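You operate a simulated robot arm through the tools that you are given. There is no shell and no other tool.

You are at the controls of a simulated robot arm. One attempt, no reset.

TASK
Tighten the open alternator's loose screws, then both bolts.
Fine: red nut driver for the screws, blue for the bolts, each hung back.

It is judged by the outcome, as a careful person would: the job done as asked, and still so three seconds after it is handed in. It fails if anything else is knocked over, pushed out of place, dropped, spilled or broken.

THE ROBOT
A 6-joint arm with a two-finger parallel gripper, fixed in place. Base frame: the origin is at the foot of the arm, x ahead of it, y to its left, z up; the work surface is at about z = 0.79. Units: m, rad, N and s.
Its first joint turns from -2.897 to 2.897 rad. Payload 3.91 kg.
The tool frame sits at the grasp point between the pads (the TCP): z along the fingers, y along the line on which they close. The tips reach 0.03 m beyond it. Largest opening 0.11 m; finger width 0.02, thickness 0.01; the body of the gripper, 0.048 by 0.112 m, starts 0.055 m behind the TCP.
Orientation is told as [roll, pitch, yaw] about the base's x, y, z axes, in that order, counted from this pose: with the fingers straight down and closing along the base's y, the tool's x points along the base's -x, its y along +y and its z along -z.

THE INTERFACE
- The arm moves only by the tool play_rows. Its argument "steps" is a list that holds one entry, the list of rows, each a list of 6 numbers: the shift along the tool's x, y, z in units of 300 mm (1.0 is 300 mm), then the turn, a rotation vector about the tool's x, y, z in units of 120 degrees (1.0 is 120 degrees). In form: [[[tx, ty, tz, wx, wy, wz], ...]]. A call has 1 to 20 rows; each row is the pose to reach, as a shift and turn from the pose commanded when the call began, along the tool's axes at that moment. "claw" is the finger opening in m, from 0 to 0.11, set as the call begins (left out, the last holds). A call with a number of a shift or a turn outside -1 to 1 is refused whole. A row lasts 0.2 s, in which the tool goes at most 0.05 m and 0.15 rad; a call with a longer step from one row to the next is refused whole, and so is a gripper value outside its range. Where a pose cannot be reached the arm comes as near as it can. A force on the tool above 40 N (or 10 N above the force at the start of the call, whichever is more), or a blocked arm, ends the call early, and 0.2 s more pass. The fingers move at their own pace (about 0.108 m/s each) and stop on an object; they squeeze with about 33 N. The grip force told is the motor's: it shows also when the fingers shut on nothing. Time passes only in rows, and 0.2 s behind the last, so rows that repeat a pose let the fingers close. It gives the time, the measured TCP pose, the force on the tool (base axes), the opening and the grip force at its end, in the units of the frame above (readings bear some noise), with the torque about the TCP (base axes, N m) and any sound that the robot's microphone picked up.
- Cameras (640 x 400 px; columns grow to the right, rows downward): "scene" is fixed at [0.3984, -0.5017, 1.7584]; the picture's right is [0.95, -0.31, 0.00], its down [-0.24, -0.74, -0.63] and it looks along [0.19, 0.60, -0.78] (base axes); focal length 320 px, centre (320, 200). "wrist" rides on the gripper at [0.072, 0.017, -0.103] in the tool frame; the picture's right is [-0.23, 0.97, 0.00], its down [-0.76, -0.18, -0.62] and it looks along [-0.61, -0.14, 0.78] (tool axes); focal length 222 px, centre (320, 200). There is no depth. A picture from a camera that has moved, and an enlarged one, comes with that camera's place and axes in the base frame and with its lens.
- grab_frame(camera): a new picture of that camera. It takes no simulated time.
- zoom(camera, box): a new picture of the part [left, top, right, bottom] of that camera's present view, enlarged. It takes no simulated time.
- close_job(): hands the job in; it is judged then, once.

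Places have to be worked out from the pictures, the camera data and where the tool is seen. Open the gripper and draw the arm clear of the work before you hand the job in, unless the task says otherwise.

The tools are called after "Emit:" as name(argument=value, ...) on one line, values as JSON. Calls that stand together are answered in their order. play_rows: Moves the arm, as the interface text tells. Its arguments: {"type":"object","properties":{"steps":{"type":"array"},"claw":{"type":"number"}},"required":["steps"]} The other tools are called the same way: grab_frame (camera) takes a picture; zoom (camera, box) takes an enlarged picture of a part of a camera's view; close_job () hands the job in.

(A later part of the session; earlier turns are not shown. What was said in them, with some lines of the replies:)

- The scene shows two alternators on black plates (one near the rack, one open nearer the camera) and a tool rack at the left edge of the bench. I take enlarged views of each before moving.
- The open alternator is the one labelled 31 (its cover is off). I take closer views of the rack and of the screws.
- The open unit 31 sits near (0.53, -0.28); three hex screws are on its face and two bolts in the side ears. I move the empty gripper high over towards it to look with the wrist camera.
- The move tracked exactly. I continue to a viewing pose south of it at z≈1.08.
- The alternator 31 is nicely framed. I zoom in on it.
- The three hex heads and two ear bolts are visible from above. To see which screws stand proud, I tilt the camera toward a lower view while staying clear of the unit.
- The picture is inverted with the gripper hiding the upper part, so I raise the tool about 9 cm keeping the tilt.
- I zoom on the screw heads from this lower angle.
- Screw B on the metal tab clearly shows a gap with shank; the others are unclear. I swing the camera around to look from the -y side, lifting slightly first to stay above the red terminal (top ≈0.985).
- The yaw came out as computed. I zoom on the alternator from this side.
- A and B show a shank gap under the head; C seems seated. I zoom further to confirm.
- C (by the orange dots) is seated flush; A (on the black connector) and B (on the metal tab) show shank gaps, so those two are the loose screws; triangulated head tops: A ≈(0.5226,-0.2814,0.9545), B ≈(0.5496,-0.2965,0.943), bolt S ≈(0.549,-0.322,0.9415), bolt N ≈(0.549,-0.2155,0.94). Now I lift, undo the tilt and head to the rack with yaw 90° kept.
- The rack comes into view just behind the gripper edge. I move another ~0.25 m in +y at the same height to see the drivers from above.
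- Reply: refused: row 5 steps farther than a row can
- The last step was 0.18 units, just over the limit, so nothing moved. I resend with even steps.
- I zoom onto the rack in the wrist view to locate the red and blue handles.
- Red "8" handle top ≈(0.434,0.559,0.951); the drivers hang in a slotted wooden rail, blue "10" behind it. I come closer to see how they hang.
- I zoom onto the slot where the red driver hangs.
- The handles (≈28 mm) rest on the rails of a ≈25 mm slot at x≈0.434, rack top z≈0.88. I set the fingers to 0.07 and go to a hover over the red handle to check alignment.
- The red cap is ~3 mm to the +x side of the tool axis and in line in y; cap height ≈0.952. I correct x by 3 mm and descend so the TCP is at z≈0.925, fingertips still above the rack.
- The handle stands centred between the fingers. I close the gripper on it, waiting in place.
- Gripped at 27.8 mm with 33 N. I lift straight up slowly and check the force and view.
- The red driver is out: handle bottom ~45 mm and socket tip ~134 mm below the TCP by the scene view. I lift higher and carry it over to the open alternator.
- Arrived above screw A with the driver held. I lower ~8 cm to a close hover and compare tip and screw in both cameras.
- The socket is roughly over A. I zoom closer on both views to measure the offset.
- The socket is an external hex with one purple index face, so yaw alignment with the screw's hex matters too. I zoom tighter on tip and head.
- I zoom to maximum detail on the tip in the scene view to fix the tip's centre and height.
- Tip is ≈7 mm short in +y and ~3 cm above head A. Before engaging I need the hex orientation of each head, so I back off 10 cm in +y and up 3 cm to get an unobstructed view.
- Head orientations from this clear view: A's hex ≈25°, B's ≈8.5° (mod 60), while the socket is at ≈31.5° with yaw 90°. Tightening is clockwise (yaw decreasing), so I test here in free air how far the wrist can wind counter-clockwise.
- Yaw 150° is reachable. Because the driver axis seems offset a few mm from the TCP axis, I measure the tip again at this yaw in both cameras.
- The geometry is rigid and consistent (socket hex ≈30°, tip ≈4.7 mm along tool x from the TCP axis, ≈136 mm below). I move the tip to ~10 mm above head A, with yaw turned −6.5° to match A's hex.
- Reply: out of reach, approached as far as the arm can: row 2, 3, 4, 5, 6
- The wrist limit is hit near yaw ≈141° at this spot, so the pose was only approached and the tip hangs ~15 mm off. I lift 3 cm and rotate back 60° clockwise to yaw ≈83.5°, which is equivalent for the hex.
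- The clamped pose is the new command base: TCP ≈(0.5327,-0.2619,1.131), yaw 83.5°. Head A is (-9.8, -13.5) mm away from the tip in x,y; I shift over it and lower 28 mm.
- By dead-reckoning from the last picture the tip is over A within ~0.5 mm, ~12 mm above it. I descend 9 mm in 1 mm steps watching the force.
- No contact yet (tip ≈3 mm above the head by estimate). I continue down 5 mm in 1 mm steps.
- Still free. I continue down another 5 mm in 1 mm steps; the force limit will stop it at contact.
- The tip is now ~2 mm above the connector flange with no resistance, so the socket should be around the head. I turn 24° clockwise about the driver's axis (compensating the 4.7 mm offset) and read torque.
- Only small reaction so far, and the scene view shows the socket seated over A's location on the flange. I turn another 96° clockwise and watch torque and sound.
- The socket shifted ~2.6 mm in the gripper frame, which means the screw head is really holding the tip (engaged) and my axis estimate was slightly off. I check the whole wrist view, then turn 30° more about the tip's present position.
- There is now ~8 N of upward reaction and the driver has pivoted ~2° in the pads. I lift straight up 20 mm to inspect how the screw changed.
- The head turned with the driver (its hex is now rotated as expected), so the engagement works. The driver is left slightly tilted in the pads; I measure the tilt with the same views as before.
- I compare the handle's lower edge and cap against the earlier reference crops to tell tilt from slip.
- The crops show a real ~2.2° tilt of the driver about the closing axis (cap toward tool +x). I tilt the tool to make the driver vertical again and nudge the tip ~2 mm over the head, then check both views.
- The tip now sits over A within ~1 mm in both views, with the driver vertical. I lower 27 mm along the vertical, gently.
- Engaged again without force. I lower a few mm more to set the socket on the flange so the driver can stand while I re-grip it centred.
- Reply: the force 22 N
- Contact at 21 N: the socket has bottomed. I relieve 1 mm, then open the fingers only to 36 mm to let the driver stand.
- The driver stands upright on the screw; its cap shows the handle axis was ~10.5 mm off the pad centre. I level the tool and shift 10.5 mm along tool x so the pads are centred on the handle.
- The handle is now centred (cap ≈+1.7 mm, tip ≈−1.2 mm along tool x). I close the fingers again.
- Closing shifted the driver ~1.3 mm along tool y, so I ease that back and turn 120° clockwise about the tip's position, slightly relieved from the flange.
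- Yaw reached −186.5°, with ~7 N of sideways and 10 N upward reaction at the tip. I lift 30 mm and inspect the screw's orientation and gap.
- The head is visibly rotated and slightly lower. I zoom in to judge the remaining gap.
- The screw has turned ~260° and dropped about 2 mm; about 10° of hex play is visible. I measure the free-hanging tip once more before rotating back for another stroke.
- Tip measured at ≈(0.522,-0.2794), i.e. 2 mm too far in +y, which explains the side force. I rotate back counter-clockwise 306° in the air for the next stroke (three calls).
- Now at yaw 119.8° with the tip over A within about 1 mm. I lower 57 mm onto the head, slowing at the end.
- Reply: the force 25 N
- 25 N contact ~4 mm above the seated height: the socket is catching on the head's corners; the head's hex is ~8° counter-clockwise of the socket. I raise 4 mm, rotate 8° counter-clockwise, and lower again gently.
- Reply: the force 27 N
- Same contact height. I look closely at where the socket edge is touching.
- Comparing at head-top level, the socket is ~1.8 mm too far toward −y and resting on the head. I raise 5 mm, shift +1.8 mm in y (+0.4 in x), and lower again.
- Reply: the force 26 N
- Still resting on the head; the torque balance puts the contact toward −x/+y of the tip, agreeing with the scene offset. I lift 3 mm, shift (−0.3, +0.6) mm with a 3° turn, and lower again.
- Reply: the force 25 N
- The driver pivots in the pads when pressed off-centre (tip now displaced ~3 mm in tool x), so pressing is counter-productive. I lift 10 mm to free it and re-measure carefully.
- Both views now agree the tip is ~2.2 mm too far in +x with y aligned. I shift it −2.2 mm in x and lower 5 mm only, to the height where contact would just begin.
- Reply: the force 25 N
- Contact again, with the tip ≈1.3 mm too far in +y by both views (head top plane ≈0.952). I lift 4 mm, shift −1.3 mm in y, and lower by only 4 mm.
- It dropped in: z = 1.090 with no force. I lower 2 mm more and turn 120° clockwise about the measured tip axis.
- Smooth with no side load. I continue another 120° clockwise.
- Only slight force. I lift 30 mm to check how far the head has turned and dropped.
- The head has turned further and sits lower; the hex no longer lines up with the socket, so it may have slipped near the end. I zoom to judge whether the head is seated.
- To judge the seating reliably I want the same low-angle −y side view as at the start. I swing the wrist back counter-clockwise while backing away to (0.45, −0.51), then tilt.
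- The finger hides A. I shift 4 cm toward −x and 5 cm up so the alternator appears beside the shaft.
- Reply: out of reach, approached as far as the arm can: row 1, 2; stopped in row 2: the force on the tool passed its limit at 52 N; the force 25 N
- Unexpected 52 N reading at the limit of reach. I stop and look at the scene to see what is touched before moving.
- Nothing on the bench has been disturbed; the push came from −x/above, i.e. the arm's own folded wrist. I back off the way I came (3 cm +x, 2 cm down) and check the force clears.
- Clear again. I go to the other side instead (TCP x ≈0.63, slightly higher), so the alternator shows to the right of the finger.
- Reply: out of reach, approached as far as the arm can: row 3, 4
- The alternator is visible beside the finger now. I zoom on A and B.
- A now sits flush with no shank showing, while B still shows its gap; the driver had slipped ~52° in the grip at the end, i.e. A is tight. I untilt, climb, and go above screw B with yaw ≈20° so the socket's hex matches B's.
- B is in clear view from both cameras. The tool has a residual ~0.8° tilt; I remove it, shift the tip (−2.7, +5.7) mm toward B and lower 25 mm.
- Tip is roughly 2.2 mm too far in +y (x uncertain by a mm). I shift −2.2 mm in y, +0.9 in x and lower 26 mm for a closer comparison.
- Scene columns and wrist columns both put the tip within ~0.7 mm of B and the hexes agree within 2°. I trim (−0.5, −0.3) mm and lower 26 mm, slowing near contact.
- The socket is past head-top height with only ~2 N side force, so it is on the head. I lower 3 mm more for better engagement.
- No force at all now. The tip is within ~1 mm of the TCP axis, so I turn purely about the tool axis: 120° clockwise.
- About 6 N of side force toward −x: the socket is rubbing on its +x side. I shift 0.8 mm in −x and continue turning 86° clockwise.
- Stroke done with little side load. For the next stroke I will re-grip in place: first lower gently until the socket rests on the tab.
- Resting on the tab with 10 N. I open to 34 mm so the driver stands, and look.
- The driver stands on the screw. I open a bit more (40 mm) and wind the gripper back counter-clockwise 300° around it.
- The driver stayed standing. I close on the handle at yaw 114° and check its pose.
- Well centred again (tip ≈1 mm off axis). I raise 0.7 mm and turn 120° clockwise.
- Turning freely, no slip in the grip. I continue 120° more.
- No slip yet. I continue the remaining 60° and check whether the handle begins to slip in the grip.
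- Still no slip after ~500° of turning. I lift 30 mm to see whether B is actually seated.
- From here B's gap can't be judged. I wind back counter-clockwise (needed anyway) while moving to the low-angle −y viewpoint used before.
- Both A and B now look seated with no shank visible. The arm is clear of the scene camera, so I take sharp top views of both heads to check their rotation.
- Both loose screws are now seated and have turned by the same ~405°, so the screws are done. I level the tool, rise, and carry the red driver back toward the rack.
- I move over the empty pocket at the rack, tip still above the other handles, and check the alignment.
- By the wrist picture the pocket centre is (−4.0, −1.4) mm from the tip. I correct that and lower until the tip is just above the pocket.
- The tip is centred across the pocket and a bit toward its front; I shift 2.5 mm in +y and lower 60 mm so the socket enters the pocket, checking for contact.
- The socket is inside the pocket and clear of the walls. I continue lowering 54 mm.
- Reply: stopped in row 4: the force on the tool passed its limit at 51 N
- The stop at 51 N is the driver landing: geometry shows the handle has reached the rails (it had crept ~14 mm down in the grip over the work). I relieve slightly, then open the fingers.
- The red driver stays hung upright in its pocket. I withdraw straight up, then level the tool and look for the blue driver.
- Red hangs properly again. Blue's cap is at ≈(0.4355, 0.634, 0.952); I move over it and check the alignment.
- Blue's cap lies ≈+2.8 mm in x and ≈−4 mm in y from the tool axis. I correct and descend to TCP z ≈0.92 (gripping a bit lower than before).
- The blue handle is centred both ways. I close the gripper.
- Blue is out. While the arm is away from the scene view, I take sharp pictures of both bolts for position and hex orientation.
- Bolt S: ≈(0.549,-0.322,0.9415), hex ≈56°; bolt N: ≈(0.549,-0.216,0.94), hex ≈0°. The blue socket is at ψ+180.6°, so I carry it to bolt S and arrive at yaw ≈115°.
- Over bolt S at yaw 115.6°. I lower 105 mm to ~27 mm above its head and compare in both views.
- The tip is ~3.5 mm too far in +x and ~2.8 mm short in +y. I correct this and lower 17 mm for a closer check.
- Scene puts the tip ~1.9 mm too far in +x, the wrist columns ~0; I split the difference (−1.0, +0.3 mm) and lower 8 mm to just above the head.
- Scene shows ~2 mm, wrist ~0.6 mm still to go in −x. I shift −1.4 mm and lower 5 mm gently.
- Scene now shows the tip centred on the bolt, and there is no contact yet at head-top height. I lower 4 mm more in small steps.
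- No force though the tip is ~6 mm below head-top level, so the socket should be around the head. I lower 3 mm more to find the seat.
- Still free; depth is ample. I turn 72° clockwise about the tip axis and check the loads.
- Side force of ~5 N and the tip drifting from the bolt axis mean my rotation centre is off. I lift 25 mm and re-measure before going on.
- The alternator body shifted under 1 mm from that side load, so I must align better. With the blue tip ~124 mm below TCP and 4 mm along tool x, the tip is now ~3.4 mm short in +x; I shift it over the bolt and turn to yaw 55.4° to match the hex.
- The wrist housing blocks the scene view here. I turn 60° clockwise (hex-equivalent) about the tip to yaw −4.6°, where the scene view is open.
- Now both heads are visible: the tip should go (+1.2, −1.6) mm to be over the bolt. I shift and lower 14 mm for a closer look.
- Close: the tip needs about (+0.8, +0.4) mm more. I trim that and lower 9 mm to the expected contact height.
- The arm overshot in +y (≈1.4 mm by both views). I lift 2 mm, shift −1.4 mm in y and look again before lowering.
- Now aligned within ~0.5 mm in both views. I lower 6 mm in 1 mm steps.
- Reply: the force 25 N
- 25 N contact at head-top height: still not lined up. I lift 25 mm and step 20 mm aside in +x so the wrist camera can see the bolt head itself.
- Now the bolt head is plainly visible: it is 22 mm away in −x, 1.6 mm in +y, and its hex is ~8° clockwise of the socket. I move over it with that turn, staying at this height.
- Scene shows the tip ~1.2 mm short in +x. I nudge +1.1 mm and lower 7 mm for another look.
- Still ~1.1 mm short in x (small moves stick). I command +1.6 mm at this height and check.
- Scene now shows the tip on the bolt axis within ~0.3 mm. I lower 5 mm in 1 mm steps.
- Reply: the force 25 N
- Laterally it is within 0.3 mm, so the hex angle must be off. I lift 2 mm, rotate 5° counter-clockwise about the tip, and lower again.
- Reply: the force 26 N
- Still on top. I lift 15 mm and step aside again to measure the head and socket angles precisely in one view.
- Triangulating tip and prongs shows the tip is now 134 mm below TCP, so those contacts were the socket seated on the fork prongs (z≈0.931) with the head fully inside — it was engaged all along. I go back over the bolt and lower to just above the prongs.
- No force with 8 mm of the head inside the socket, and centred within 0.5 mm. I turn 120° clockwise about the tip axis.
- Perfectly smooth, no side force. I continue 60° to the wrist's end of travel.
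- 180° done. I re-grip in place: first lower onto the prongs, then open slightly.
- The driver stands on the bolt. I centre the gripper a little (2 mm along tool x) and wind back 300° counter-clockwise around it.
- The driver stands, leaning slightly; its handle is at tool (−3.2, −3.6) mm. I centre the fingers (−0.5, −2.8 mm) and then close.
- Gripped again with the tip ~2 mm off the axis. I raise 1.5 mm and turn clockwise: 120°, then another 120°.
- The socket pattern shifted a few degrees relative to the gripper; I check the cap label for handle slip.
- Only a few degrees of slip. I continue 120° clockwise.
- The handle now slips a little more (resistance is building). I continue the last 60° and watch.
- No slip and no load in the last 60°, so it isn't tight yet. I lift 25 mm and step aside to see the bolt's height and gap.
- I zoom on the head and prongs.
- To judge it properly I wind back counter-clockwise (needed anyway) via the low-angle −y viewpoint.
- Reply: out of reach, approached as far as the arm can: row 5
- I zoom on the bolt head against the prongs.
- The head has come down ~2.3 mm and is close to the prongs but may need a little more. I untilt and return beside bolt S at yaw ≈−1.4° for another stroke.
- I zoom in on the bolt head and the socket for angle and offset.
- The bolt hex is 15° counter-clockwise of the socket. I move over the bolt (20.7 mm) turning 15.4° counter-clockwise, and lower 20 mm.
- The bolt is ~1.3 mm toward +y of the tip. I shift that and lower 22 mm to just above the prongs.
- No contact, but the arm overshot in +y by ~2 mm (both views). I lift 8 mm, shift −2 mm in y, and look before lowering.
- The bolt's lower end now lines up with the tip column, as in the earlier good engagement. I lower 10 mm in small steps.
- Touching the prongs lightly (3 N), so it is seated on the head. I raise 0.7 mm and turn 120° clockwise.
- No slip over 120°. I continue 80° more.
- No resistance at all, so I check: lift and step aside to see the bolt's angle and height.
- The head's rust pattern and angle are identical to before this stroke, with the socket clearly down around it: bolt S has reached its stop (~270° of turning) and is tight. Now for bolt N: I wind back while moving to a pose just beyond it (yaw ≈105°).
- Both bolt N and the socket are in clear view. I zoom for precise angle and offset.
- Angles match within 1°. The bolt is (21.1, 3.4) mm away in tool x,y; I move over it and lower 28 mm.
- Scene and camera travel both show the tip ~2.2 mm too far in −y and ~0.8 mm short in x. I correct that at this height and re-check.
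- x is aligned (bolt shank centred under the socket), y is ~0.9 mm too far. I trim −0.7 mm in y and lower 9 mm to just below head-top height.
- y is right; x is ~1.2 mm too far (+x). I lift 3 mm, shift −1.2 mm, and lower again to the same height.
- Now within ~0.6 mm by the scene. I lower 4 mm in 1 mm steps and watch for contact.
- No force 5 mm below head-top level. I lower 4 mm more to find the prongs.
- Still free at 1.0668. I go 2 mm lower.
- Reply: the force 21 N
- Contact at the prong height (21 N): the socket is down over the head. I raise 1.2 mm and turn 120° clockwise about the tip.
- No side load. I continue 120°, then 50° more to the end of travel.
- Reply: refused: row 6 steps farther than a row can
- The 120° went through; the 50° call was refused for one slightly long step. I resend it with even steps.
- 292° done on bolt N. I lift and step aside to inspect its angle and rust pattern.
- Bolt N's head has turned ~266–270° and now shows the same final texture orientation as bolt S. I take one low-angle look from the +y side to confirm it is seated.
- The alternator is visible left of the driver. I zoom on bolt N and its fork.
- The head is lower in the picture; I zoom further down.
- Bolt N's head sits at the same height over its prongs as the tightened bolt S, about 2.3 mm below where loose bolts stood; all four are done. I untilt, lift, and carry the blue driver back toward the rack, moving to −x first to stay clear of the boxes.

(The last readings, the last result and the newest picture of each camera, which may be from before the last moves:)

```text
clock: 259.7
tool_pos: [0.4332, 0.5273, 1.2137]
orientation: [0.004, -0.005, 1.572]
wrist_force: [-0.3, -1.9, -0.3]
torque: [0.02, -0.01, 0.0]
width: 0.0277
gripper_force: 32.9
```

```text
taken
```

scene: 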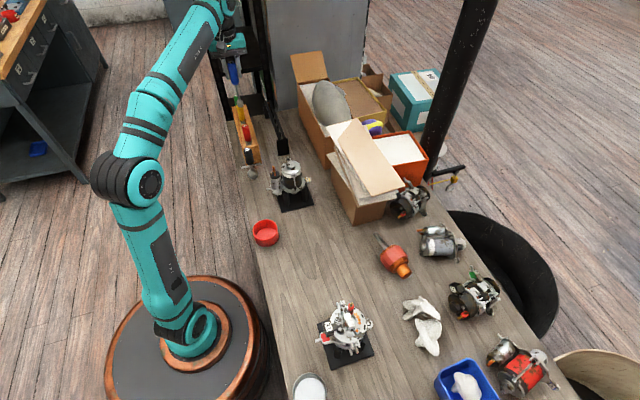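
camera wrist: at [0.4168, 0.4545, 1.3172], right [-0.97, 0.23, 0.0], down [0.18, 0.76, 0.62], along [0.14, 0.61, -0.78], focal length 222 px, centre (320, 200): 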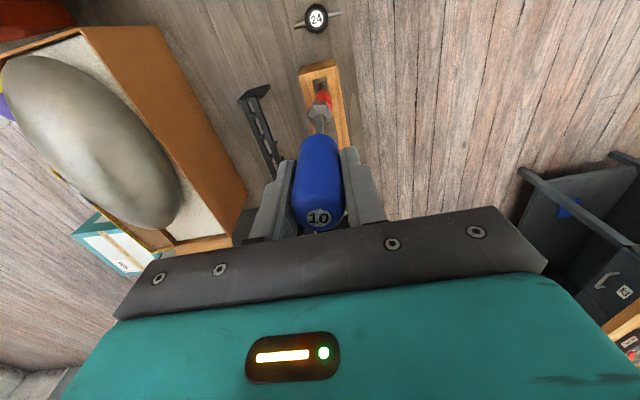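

I move over blue's empty pocket with the tip still above the handles, then check alignment.

Emit:
play_rows(steps=[[[-0.113, 0, 0.05, 0, 0, 0], [-0.226, 0, 0.12, 0, 0, 0], [-0.339, 0, 0.2, 0, 0, 0], [-0.339, 0, 0.2, 0, 0, 0]]])

Emit:
zoom(camera="wrist", box=[270, 50, 370, 150])

Emit:
zoom(camera="scene", box=[228, 90, 264, 170])

```text
clock: 260.7
tool_pos: [0.432, 0.6258, 1.1521]
orientation: [0.004, -0.001, 1.57]
wrist_force: [0.9, -0.5, -1.6]
torque: [0.0, -0.02, 0.0]
width: 0.0278
gripper_force: 33.0
```

```text
4.00 times, centred on (320, 100) of wrist
camera zoom: at [0.4159, 0.5537, 1.2565], right [-0.97, 0.23, 0.0], down [0.18, 0.76, 0.62], along [0.14, 0.61, -0.78], focal length 888 px, centre (320, 600)
```

zoom: 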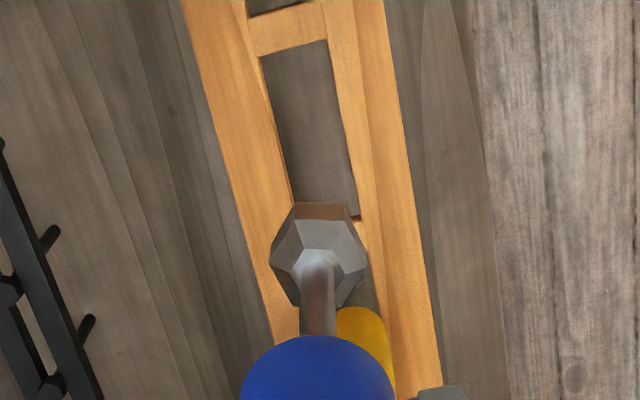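

```text
5.00 times, centred on (246, 130) of scene
camera zoom: at [0.3984, -0.5017, 1.7584], right [0.95, -0.31, 0.0], down [-0.24, -0.74, -0.63], along [0.19, 0.6, -0.78], focal length 1601 px, centre (690, 550)
```

zoom: 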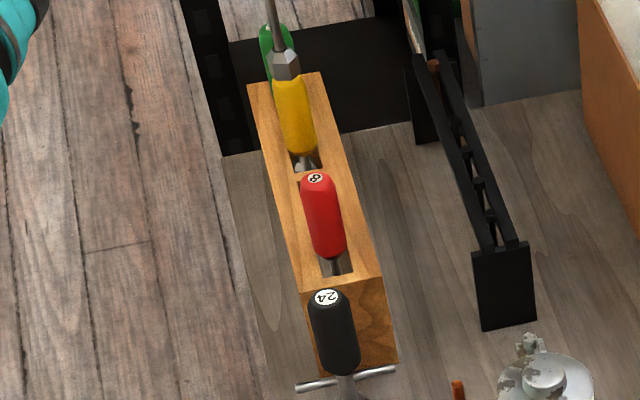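

The pocket centre is ~2.1 mm toward +x of the driver; y is fine. I shift and lower until the tip is just above the pocket.

Emit:
play_rows(steps=[[[0, -0.007, 0.05, 0, 0, 0], [0, -0.007, 0.15, 0, 0, 0], [0, -0.007, 0.25, 0, 0, 0], [0, -0.007, 0.34, 0, 0, 0], [0, -0.007, 0.39, 0, 0, 0], [0, -0.007, 0.39, 0, 0, 0]]])

Emit:
zoom(camera="wrist", box=[280, 60, 360, 140])

Emit:
zoom(camera="scene", box=[232, 100, 262, 150])

```text
clock: 262.1
tool_pos: [0.4352, 0.631, 1.0354]
orientation: [0.003, 0.0, 1.571]
wrist_force: [-0.1, -0.4, -1.3]
torque: [-0.03, 0.01, -0.02]
width: 0.0277
gripper_force: 32.6
```

```text
5.00 times, centred on (320, 100) of wrist
camera zoom: at [0.4183, 0.558, 1.1394], right [-0.97, 0.23, 0.0], down [0.18, 0.76, 0.62], along [0.14, 0.61, -0.78], focal length 1111 px, centre (320, 700)
```

zoom: 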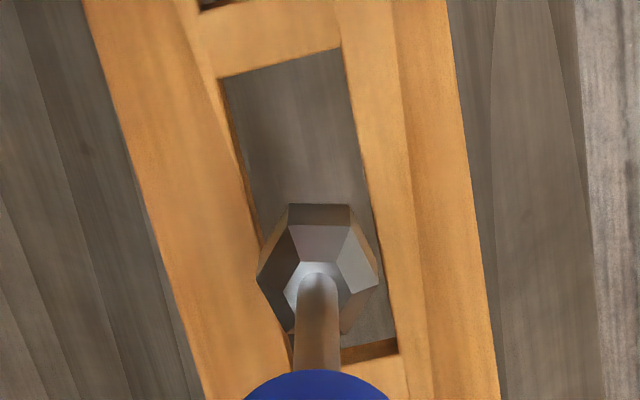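

```text
8.00 times, centred on (247, 125) of scene
camera zoom: at [0.3984, -0.5017, 1.7584], right [0.95, -0.31, 0.0], down [-0.24, -0.74, -0.63], along [0.19, 0.6, -0.78], focal length 2562 px, centre (904, 800)
```

zoom: 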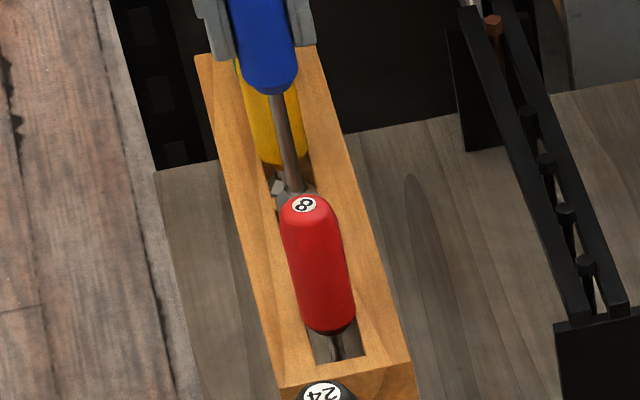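

The pocket is just as wide as the socket's corners, and its hex is now rotated 15° from how it hung. I turn the driver 14.6° clockwise to present flats to the walls and shift 3 mm in −y.

Emit:
play_rows(steps=[[[0.005, -0.0008, 0, 0, 0, 0.0608], [0.0103, -0.0016, 0, 0, 0, 0.1217], [0.0103, -0.0016, 0, 0, 0, 0.1217]]])

Emit:
zoom(camera="wrist", box=[280, 60, 360, 140])

Emit:
zoom(camera="scene", box=[232, 100, 262, 150])

```text
clock: 262.9
tool_pos: [0.4361, 0.6271, 1.037]
orientation: [0.002, 0.0, 1.314]
wrist_force: [0.4, 0.6, -1.0]
torque: [0.01, 0.01, 0.0]
width: 0.0277
gripper_force: 33.0
```

```text
5.00 times, centred on (320, 100) of wrist
camera zoom: at [0.4008, 0.5609, 1.1401], right [-0.88, 0.47, 0.0], down [0.37, 0.69, 0.62], along [0.29, 0.55, -0.78], focal length 1111 px, centre (320, 700)
```

zoom: 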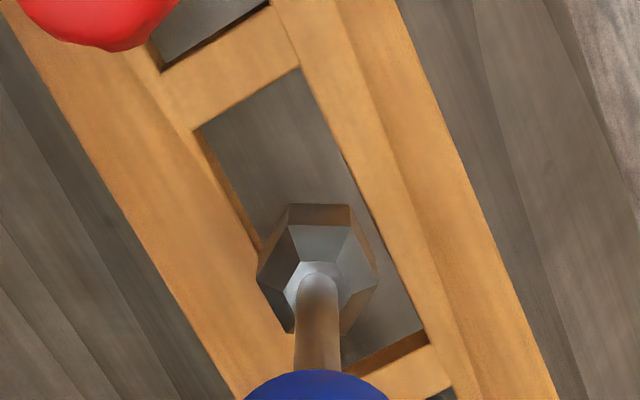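

```text
8.00 times, centred on (247, 125) of scene
camera zoom: at [0.3984, -0.5017, 1.7584], right [0.95, -0.31, 0.0], down [-0.24, -0.74, -0.63], along [0.19, 0.6, -0.78], focal length 2562 px, centre (904, 800)
```

zoom: 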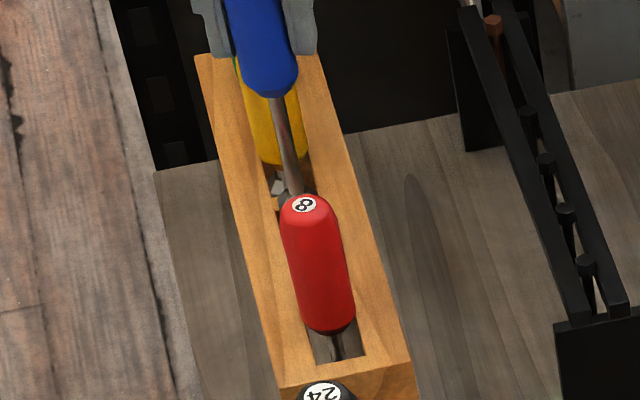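

Tip and handle are centred over the pocket within ~1 mm with flats to the walls. I lower 45 mm into the pocket and check.

Emit:
play_rows(steps=[[[0, 0, 0.04, 0, 0, 0], [0, 0, 0.08, 0, 0, 0], [0, 0, 0.12, 0, 0, 0], [0, 0, 0.15, 0, 0, 0]]])

Emit:
zoom(camera="wrist", box=[280, 80, 360, 160])

```text
clock: 263.9
tool_pos: [0.436, 0.6263, 0.9914]
orientation: [0.003, -0.001, 1.315]
wrist_force: [-0.8, 0.5, -1.3]
torque: [0.01, -0.02, 0.0]
width: 0.0276
gripper_force: 33.1
```

```text
5.00 times, centred on (320, 120) of wrist
camera zoom: at [0.4008, 0.5602, 1.0958], right [-0.89, 0.47, 0.0], down [0.37, 0.69, 0.62], along [0.29, 0.55, -0.78], focal length 1111 px, centre (320, 600)
```

zoom: 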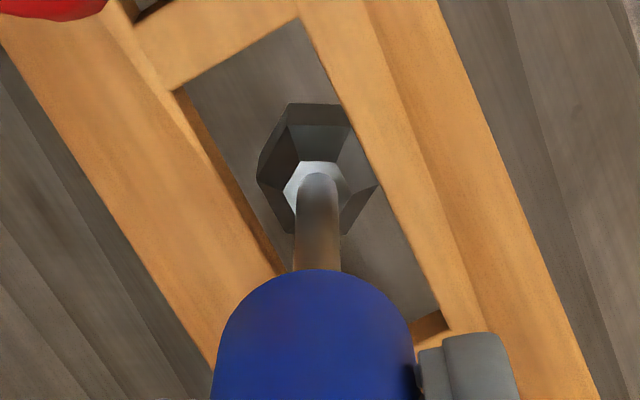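

Inside the pocket, no contact. I lower 41 mm more, then creep down.

Emit:
play_rows(steps=[[[0, 0, 0.04, 0, 0, 0], [0, 0, 0.08, 0, 0, 0], [0, 0, 0.11, 0, 0, 0], [0, 0, 0.137, 0, 0, 0]]])

Emit:
play_rows(steps=[[[0, 0, 0.0067, 0, 0, 0], [0, 0, 0.0133, 0, 0, 0], [0, 0, 0.02, 0, 0, 0], [0, 0, 0.0267, 0, 0, 0], [0, 0, 0.0333, 0, 0, 0]]])

Emit:
zoom(camera="wrist", box=[280, 100, 360, 180])

Emit:
zoom(camera="scene", box=[232, 100, 262, 150])

```text
clock: 264.9
tool_pos: [0.4366, 0.6246, 0.953]
orientation: [0.003, 0.001, 1.315]
wrist_force: [1.1, -0.4, -1.5]
torque: [0.0, 0.01, 0.02]
width: 0.0276
gripper_force: 32.5
```

```text
clock: 266.1
tool_pos: [0.4353, 0.6249, 0.9422]
orientation: [0.003, 0.002, 1.316]
wrist_force: [-0.1, 0.5, -1.2]
torque: [0.0, -0.01, 0.01]
width: 0.0278
gripper_force: 32.9
```

```text
5.00 times, centred on (320, 140) of wrist
camera zoom: at [0.4011, 0.5594, 1.045], right [-0.89, 0.47, 0.0], down [0.37, 0.69, 0.62], along [0.29, 0.55, -0.78], focal length 1111 px, centre (320, 500)
```

zoom: 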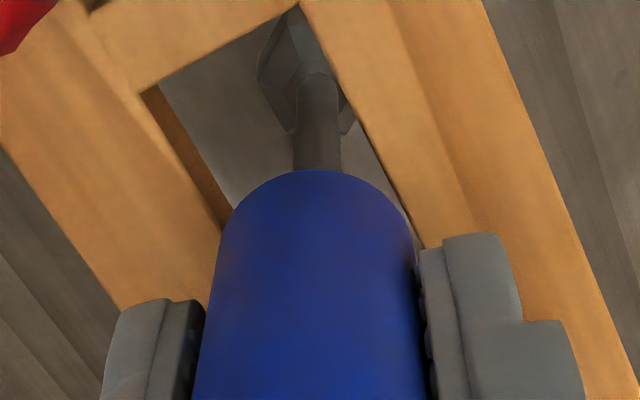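

```text
8.00 times, centred on (247, 125) of scene
camera zoom: at [0.3984, -0.5017, 1.7584], right [0.95, -0.31, 0.0], down [-0.24, -0.74, -0.63], along [0.19, 0.6, -0.78], focal length 2562 px, centre (904, 800)
```

zoom: 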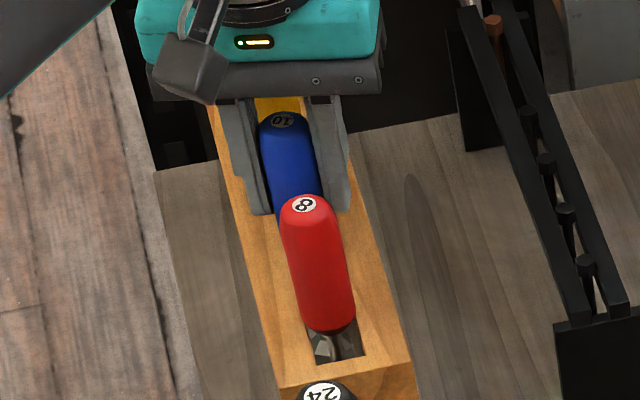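

Still free at 0.942. I creep 6 mm lower.

Emit:
play_rows(steps=[[[0, 0, 0.005, 0, 0, 0], [0, 0, 0.01, 0, 0, 0], [0, 0, 0.015, 0, 0, 0], [0, 0, 0.02, 0, 0, 0]]])

```text
clock: 267.1
tool_pos: [0.4361, 0.6237, 0.9376]
orientation: [0.002, -0.003, 1.315]
wrist_force: [-0.4, 0.3, 20.9]
torque: [-0.11, -0.09, 0.01]
width: 0.0275
gripper_force: 32.9
```

Contact at 21 N: the handle rests on the rails. I relieve slightly and open the fingers.

Emit:
play_rows(steps=[[[0, 0, -0.0023, 0, 0, 0]]])

Emit:
play_rows(steps=[[[0, 0, 0, 0, 0, 0], [0, 0, 0, 0, 0, 0], [0, 0, 0, 0, 0, 0]]], claw=0.055)

Emit:
grab_frame(camera="wrist")

Emit:
zoom(camera="scene", box=[232, 100, 262, 150])

```text
clock: 267.5
tool_pos: [0.4357, 0.6252, 0.9366]
orientation: [0.004, -0.002, 1.316]
wrist_force: [-0.1, -1.9, 24.3]
torque: [-0.15, -0.13, 0.0]
width: 0.0275
gripper_force: 33.3
```

```text
clock: 268.3
tool_pos: [0.4368, 0.6253, 0.9368]
orientation: [0.004, 0.001, 1.316]
wrist_force: [0.4, 0.1, -0.7]
torque: [-0.01, -0.01, 0.02]
width: 0.055
gripper_force: 0.1
```

```text
taken
camera wrist: at [0.4016, 0.5599, 1.0397], right [-0.89, 0.47, 0.0], down [0.37, 0.69, 0.62], along [0.29, 0.55, -0.78], focal length 222 px, centre (320, 200)
```

wrist: 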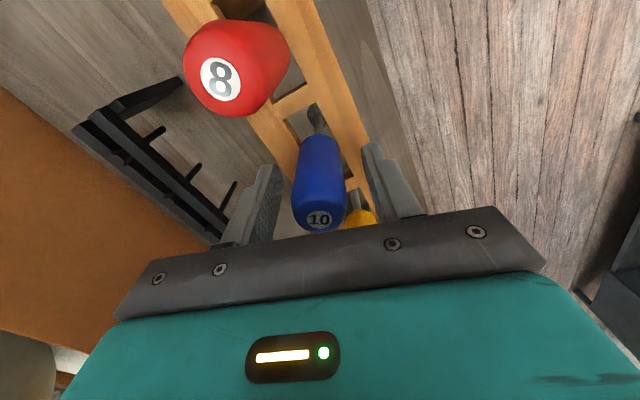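

```text
8.00 times, centred on (247, 125) of scene
camera zoom: at [0.3984, -0.5017, 1.7584], right [0.95, -0.31, 0.0], down [-0.24, -0.74, -0.63], along [0.19, 0.6, -0.78], focal length 2562 px, centre (904, 800)
```

zoom: 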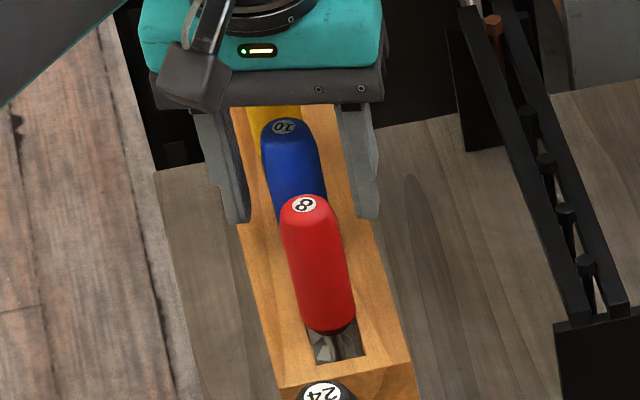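

Blue is hung in its pocket. I withdraw straight up and check the rack.

Emit:
play_rows(steps=[[[0, 0, -0.07, 0, 0, 0], [0, 0, -0.15, 0, 0, 0], [0, 0, -0.27, 0, 0, 0], [0, 0, -0.4, 0, 0, 0], [0, 0, -0.55, 0, 0, 0], [0, 0, -0.7, 0, 0, 0]]])

Emit:
zoom(camera="scene", box=[228, 90, 264, 170])

Emit:
grab_frame(camera="wrist")

```text
clock: 269.7
tool_pos: [0.4364, 0.6254, 1.1438]
orientation: [0.003, 0.0, 1.314]
wrist_force: [0.5, -0.2, 0.0]
torque: [-0.01, 0.03, -0.02]
width: 0.055
gripper_force: 0.1
```

```text
5.00 times, centred on (246, 130) of scene
camera zoom: at [0.3984, -0.5017, 1.7584], right [0.95, -0.31, 0.0], down [-0.24, -0.74, -0.63], along [0.19, 0.6, -0.78], focal length 1601 px, centre (690, 550)
```

zoom: 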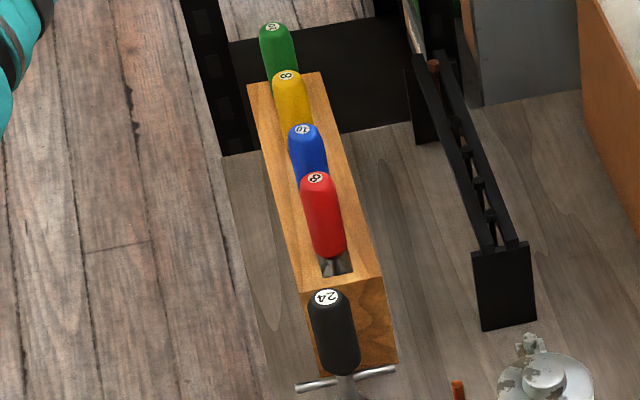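

```text
taken
camera wrist: at [0.4017, 0.5599, 1.2466], right [-0.89, 0.47, 0.0], down [0.37, 0.69, 0.62], along [0.29, 0.55, -0.78], focal length 222 px, centre (320, 200)
```

wrist: 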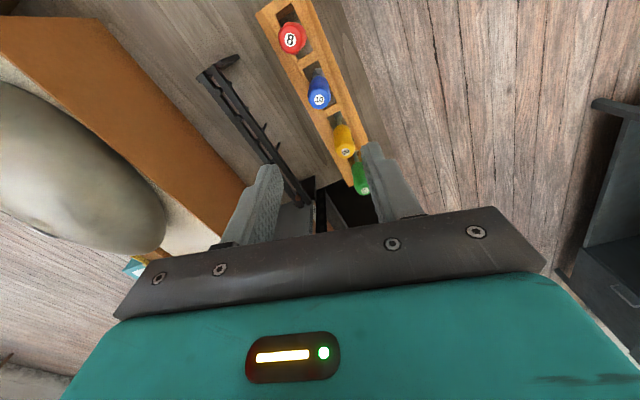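

The rack looks as at the start. As a last check I view the open alternator's heads from the scene camera — tightened fasteners should all share the seated angle.

Emit:
zoom(camera="scene", box=[338, 322, 354, 338])

Emit:
zoom(camera="scene", box=[346, 320, 366, 340])

Emit:
zoom(camera="scene", box=[260, 200, 500, 400])

Emit:
grab_frame(camera="scene")

```text
16.00 times, centred on (346, 330) of scene
camera zoom: at [0.3984, -0.5017, 1.7584], right [0.95, -0.31, 0.0], down [-0.24, -0.74, -0.63], along [0.19, 0.6, -0.78], focal length 5124 px, centre (-96, -1880)
```

zoom: 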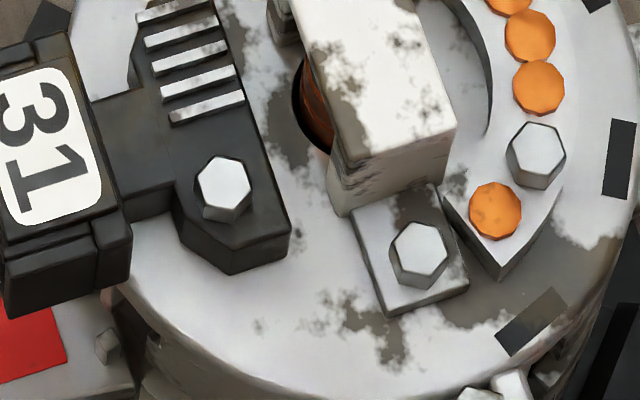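

```text
16.00 times, centred on (356, 330) of scene
camera zoom: at [0.3984, -0.5017, 1.7584], right [0.95, -0.31, 0.0], down [-0.24, -0.74, -0.63], along [0.19, 0.6, -0.78], focal length 5124 px, centre (-256, -1880)
```

zoom: 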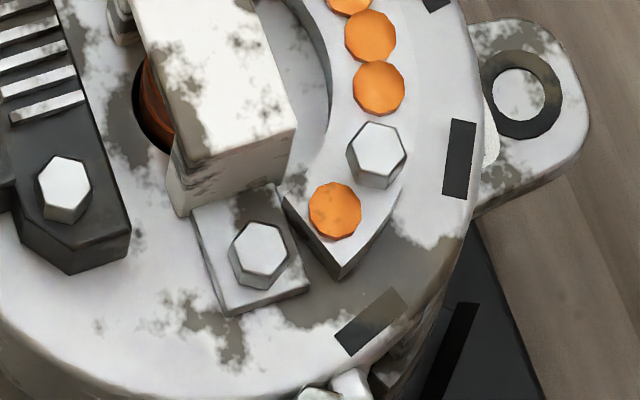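

```text
2.00 times, centred on (380, 300) of scene
camera zoom: at [0.3984, -0.5017, 1.7584], right [0.95, -0.31, 0.0], down [-0.24, -0.74, -0.63], along [0.19, 0.6, -0.78], focal length 640 px, centre (200, 0)
```

zoom: 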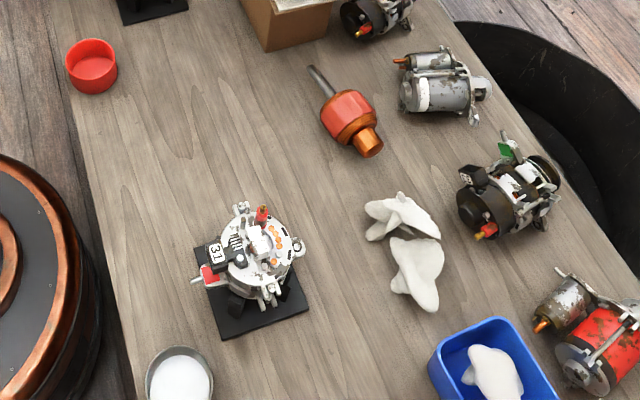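

```text
taken
```

scene: 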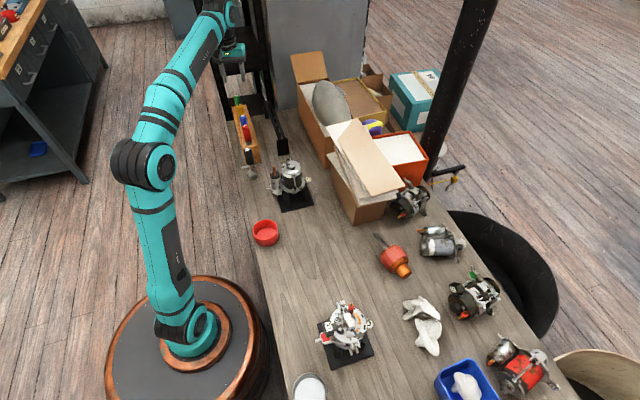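

All four heads (A, B, both bolts) now sit at the same seated angle, both drivers hang in their pockets, and nothing else has moved. I open the gripper fully and draw the arm up and clear.

Emit:
play_rows(steps=[[[0, 0, -0.1, 0, 0, 0], [0, 0, -0.2, 0, 0, 0], [0, 0, -0.3, 0, 0, 0], [0.13, -0.073, -0.3, 0, 0, 0], [0.26, -0.146, -0.3, 0, 0, 0], [0.39, -0.219, -0.3, 0, 0, 0], [0.52, -0.293, -0.3, 0, 0, 0], [0.65, -0.366, -0.3, 0, 0, 0], [0.78, -0.439, -0.3, 0, 0, 0], [0.9, -0.512, -0.3, 0, 0, 0]]], claw=0.11)

Emit:
grab_frame(camera="scene")

Emit:
zoom(camera="scene", box=[220, 80, 320, 220])

```text
clock: 271.9
tool_pos: [0.5175, 0.3236, 1.2356]
orientation: [0.004, -0.001, 1.317]
wrist_force: [0.1, -0.9, -0.9]
torque: [-0.05, 0.05, -0.01]
width: 0.1099
gripper_force: 0.1
```

```text
taken
```

scene: 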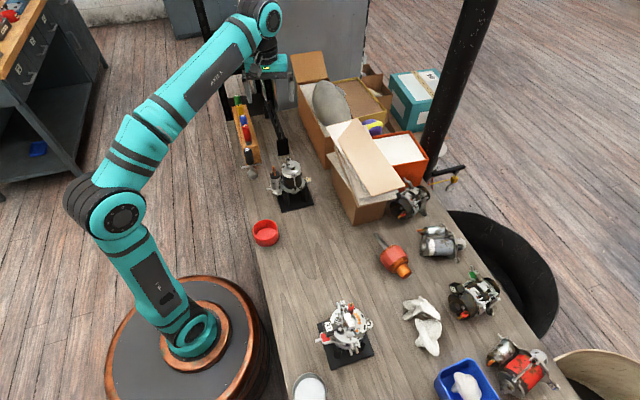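

```text
2.86 times, centred on (270, 150) of scene
camera zoom: at [0.3984, -0.5017, 1.7584], right [0.95, -0.31, 0.0], down [-0.24, -0.74, -0.63], along [0.19, 0.6, -0.78], focal length 915 px, centre (463, 343)
```

zoom: 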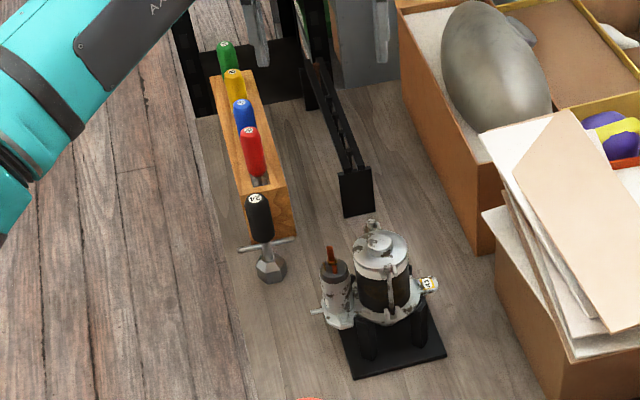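

The gripper is open and clear, both drivers hang in the rack as at the start, and the bench is undisturbed. I hand the job in.

Emit:
close_job()

```text
The job is handed in.
```

The job is handed in. On alternator 31, both loose screws and then both bolts are tightened, and both drivers hang back in their pockets.

- **Screws (red driver):** I tightened the one on the black connector and the one on the metal tab. Both now sit flush, with no shank showing. The third screw, beside the orange dots, was already seated, so I left it alone.
- **Bolts (blue driver):** Each turned about 270°. They stopped at the same angle, and their heads sit just over 2 mm lower on the forks.
- **How I judged tightness:** I had no usable torque reading. I went by the closed gaps, and by each of the four heads ending at the same angle within my measuring error. On bolt S, a further 200° of turning with the driver did not move the bolt.
- **Bench:** Side load from the blue driver nudged alternator 31 by under 1 mm in its fixture while I lined up on the first bolt. Nothing else moved.

The gripper is open and the arm is clear of the work.
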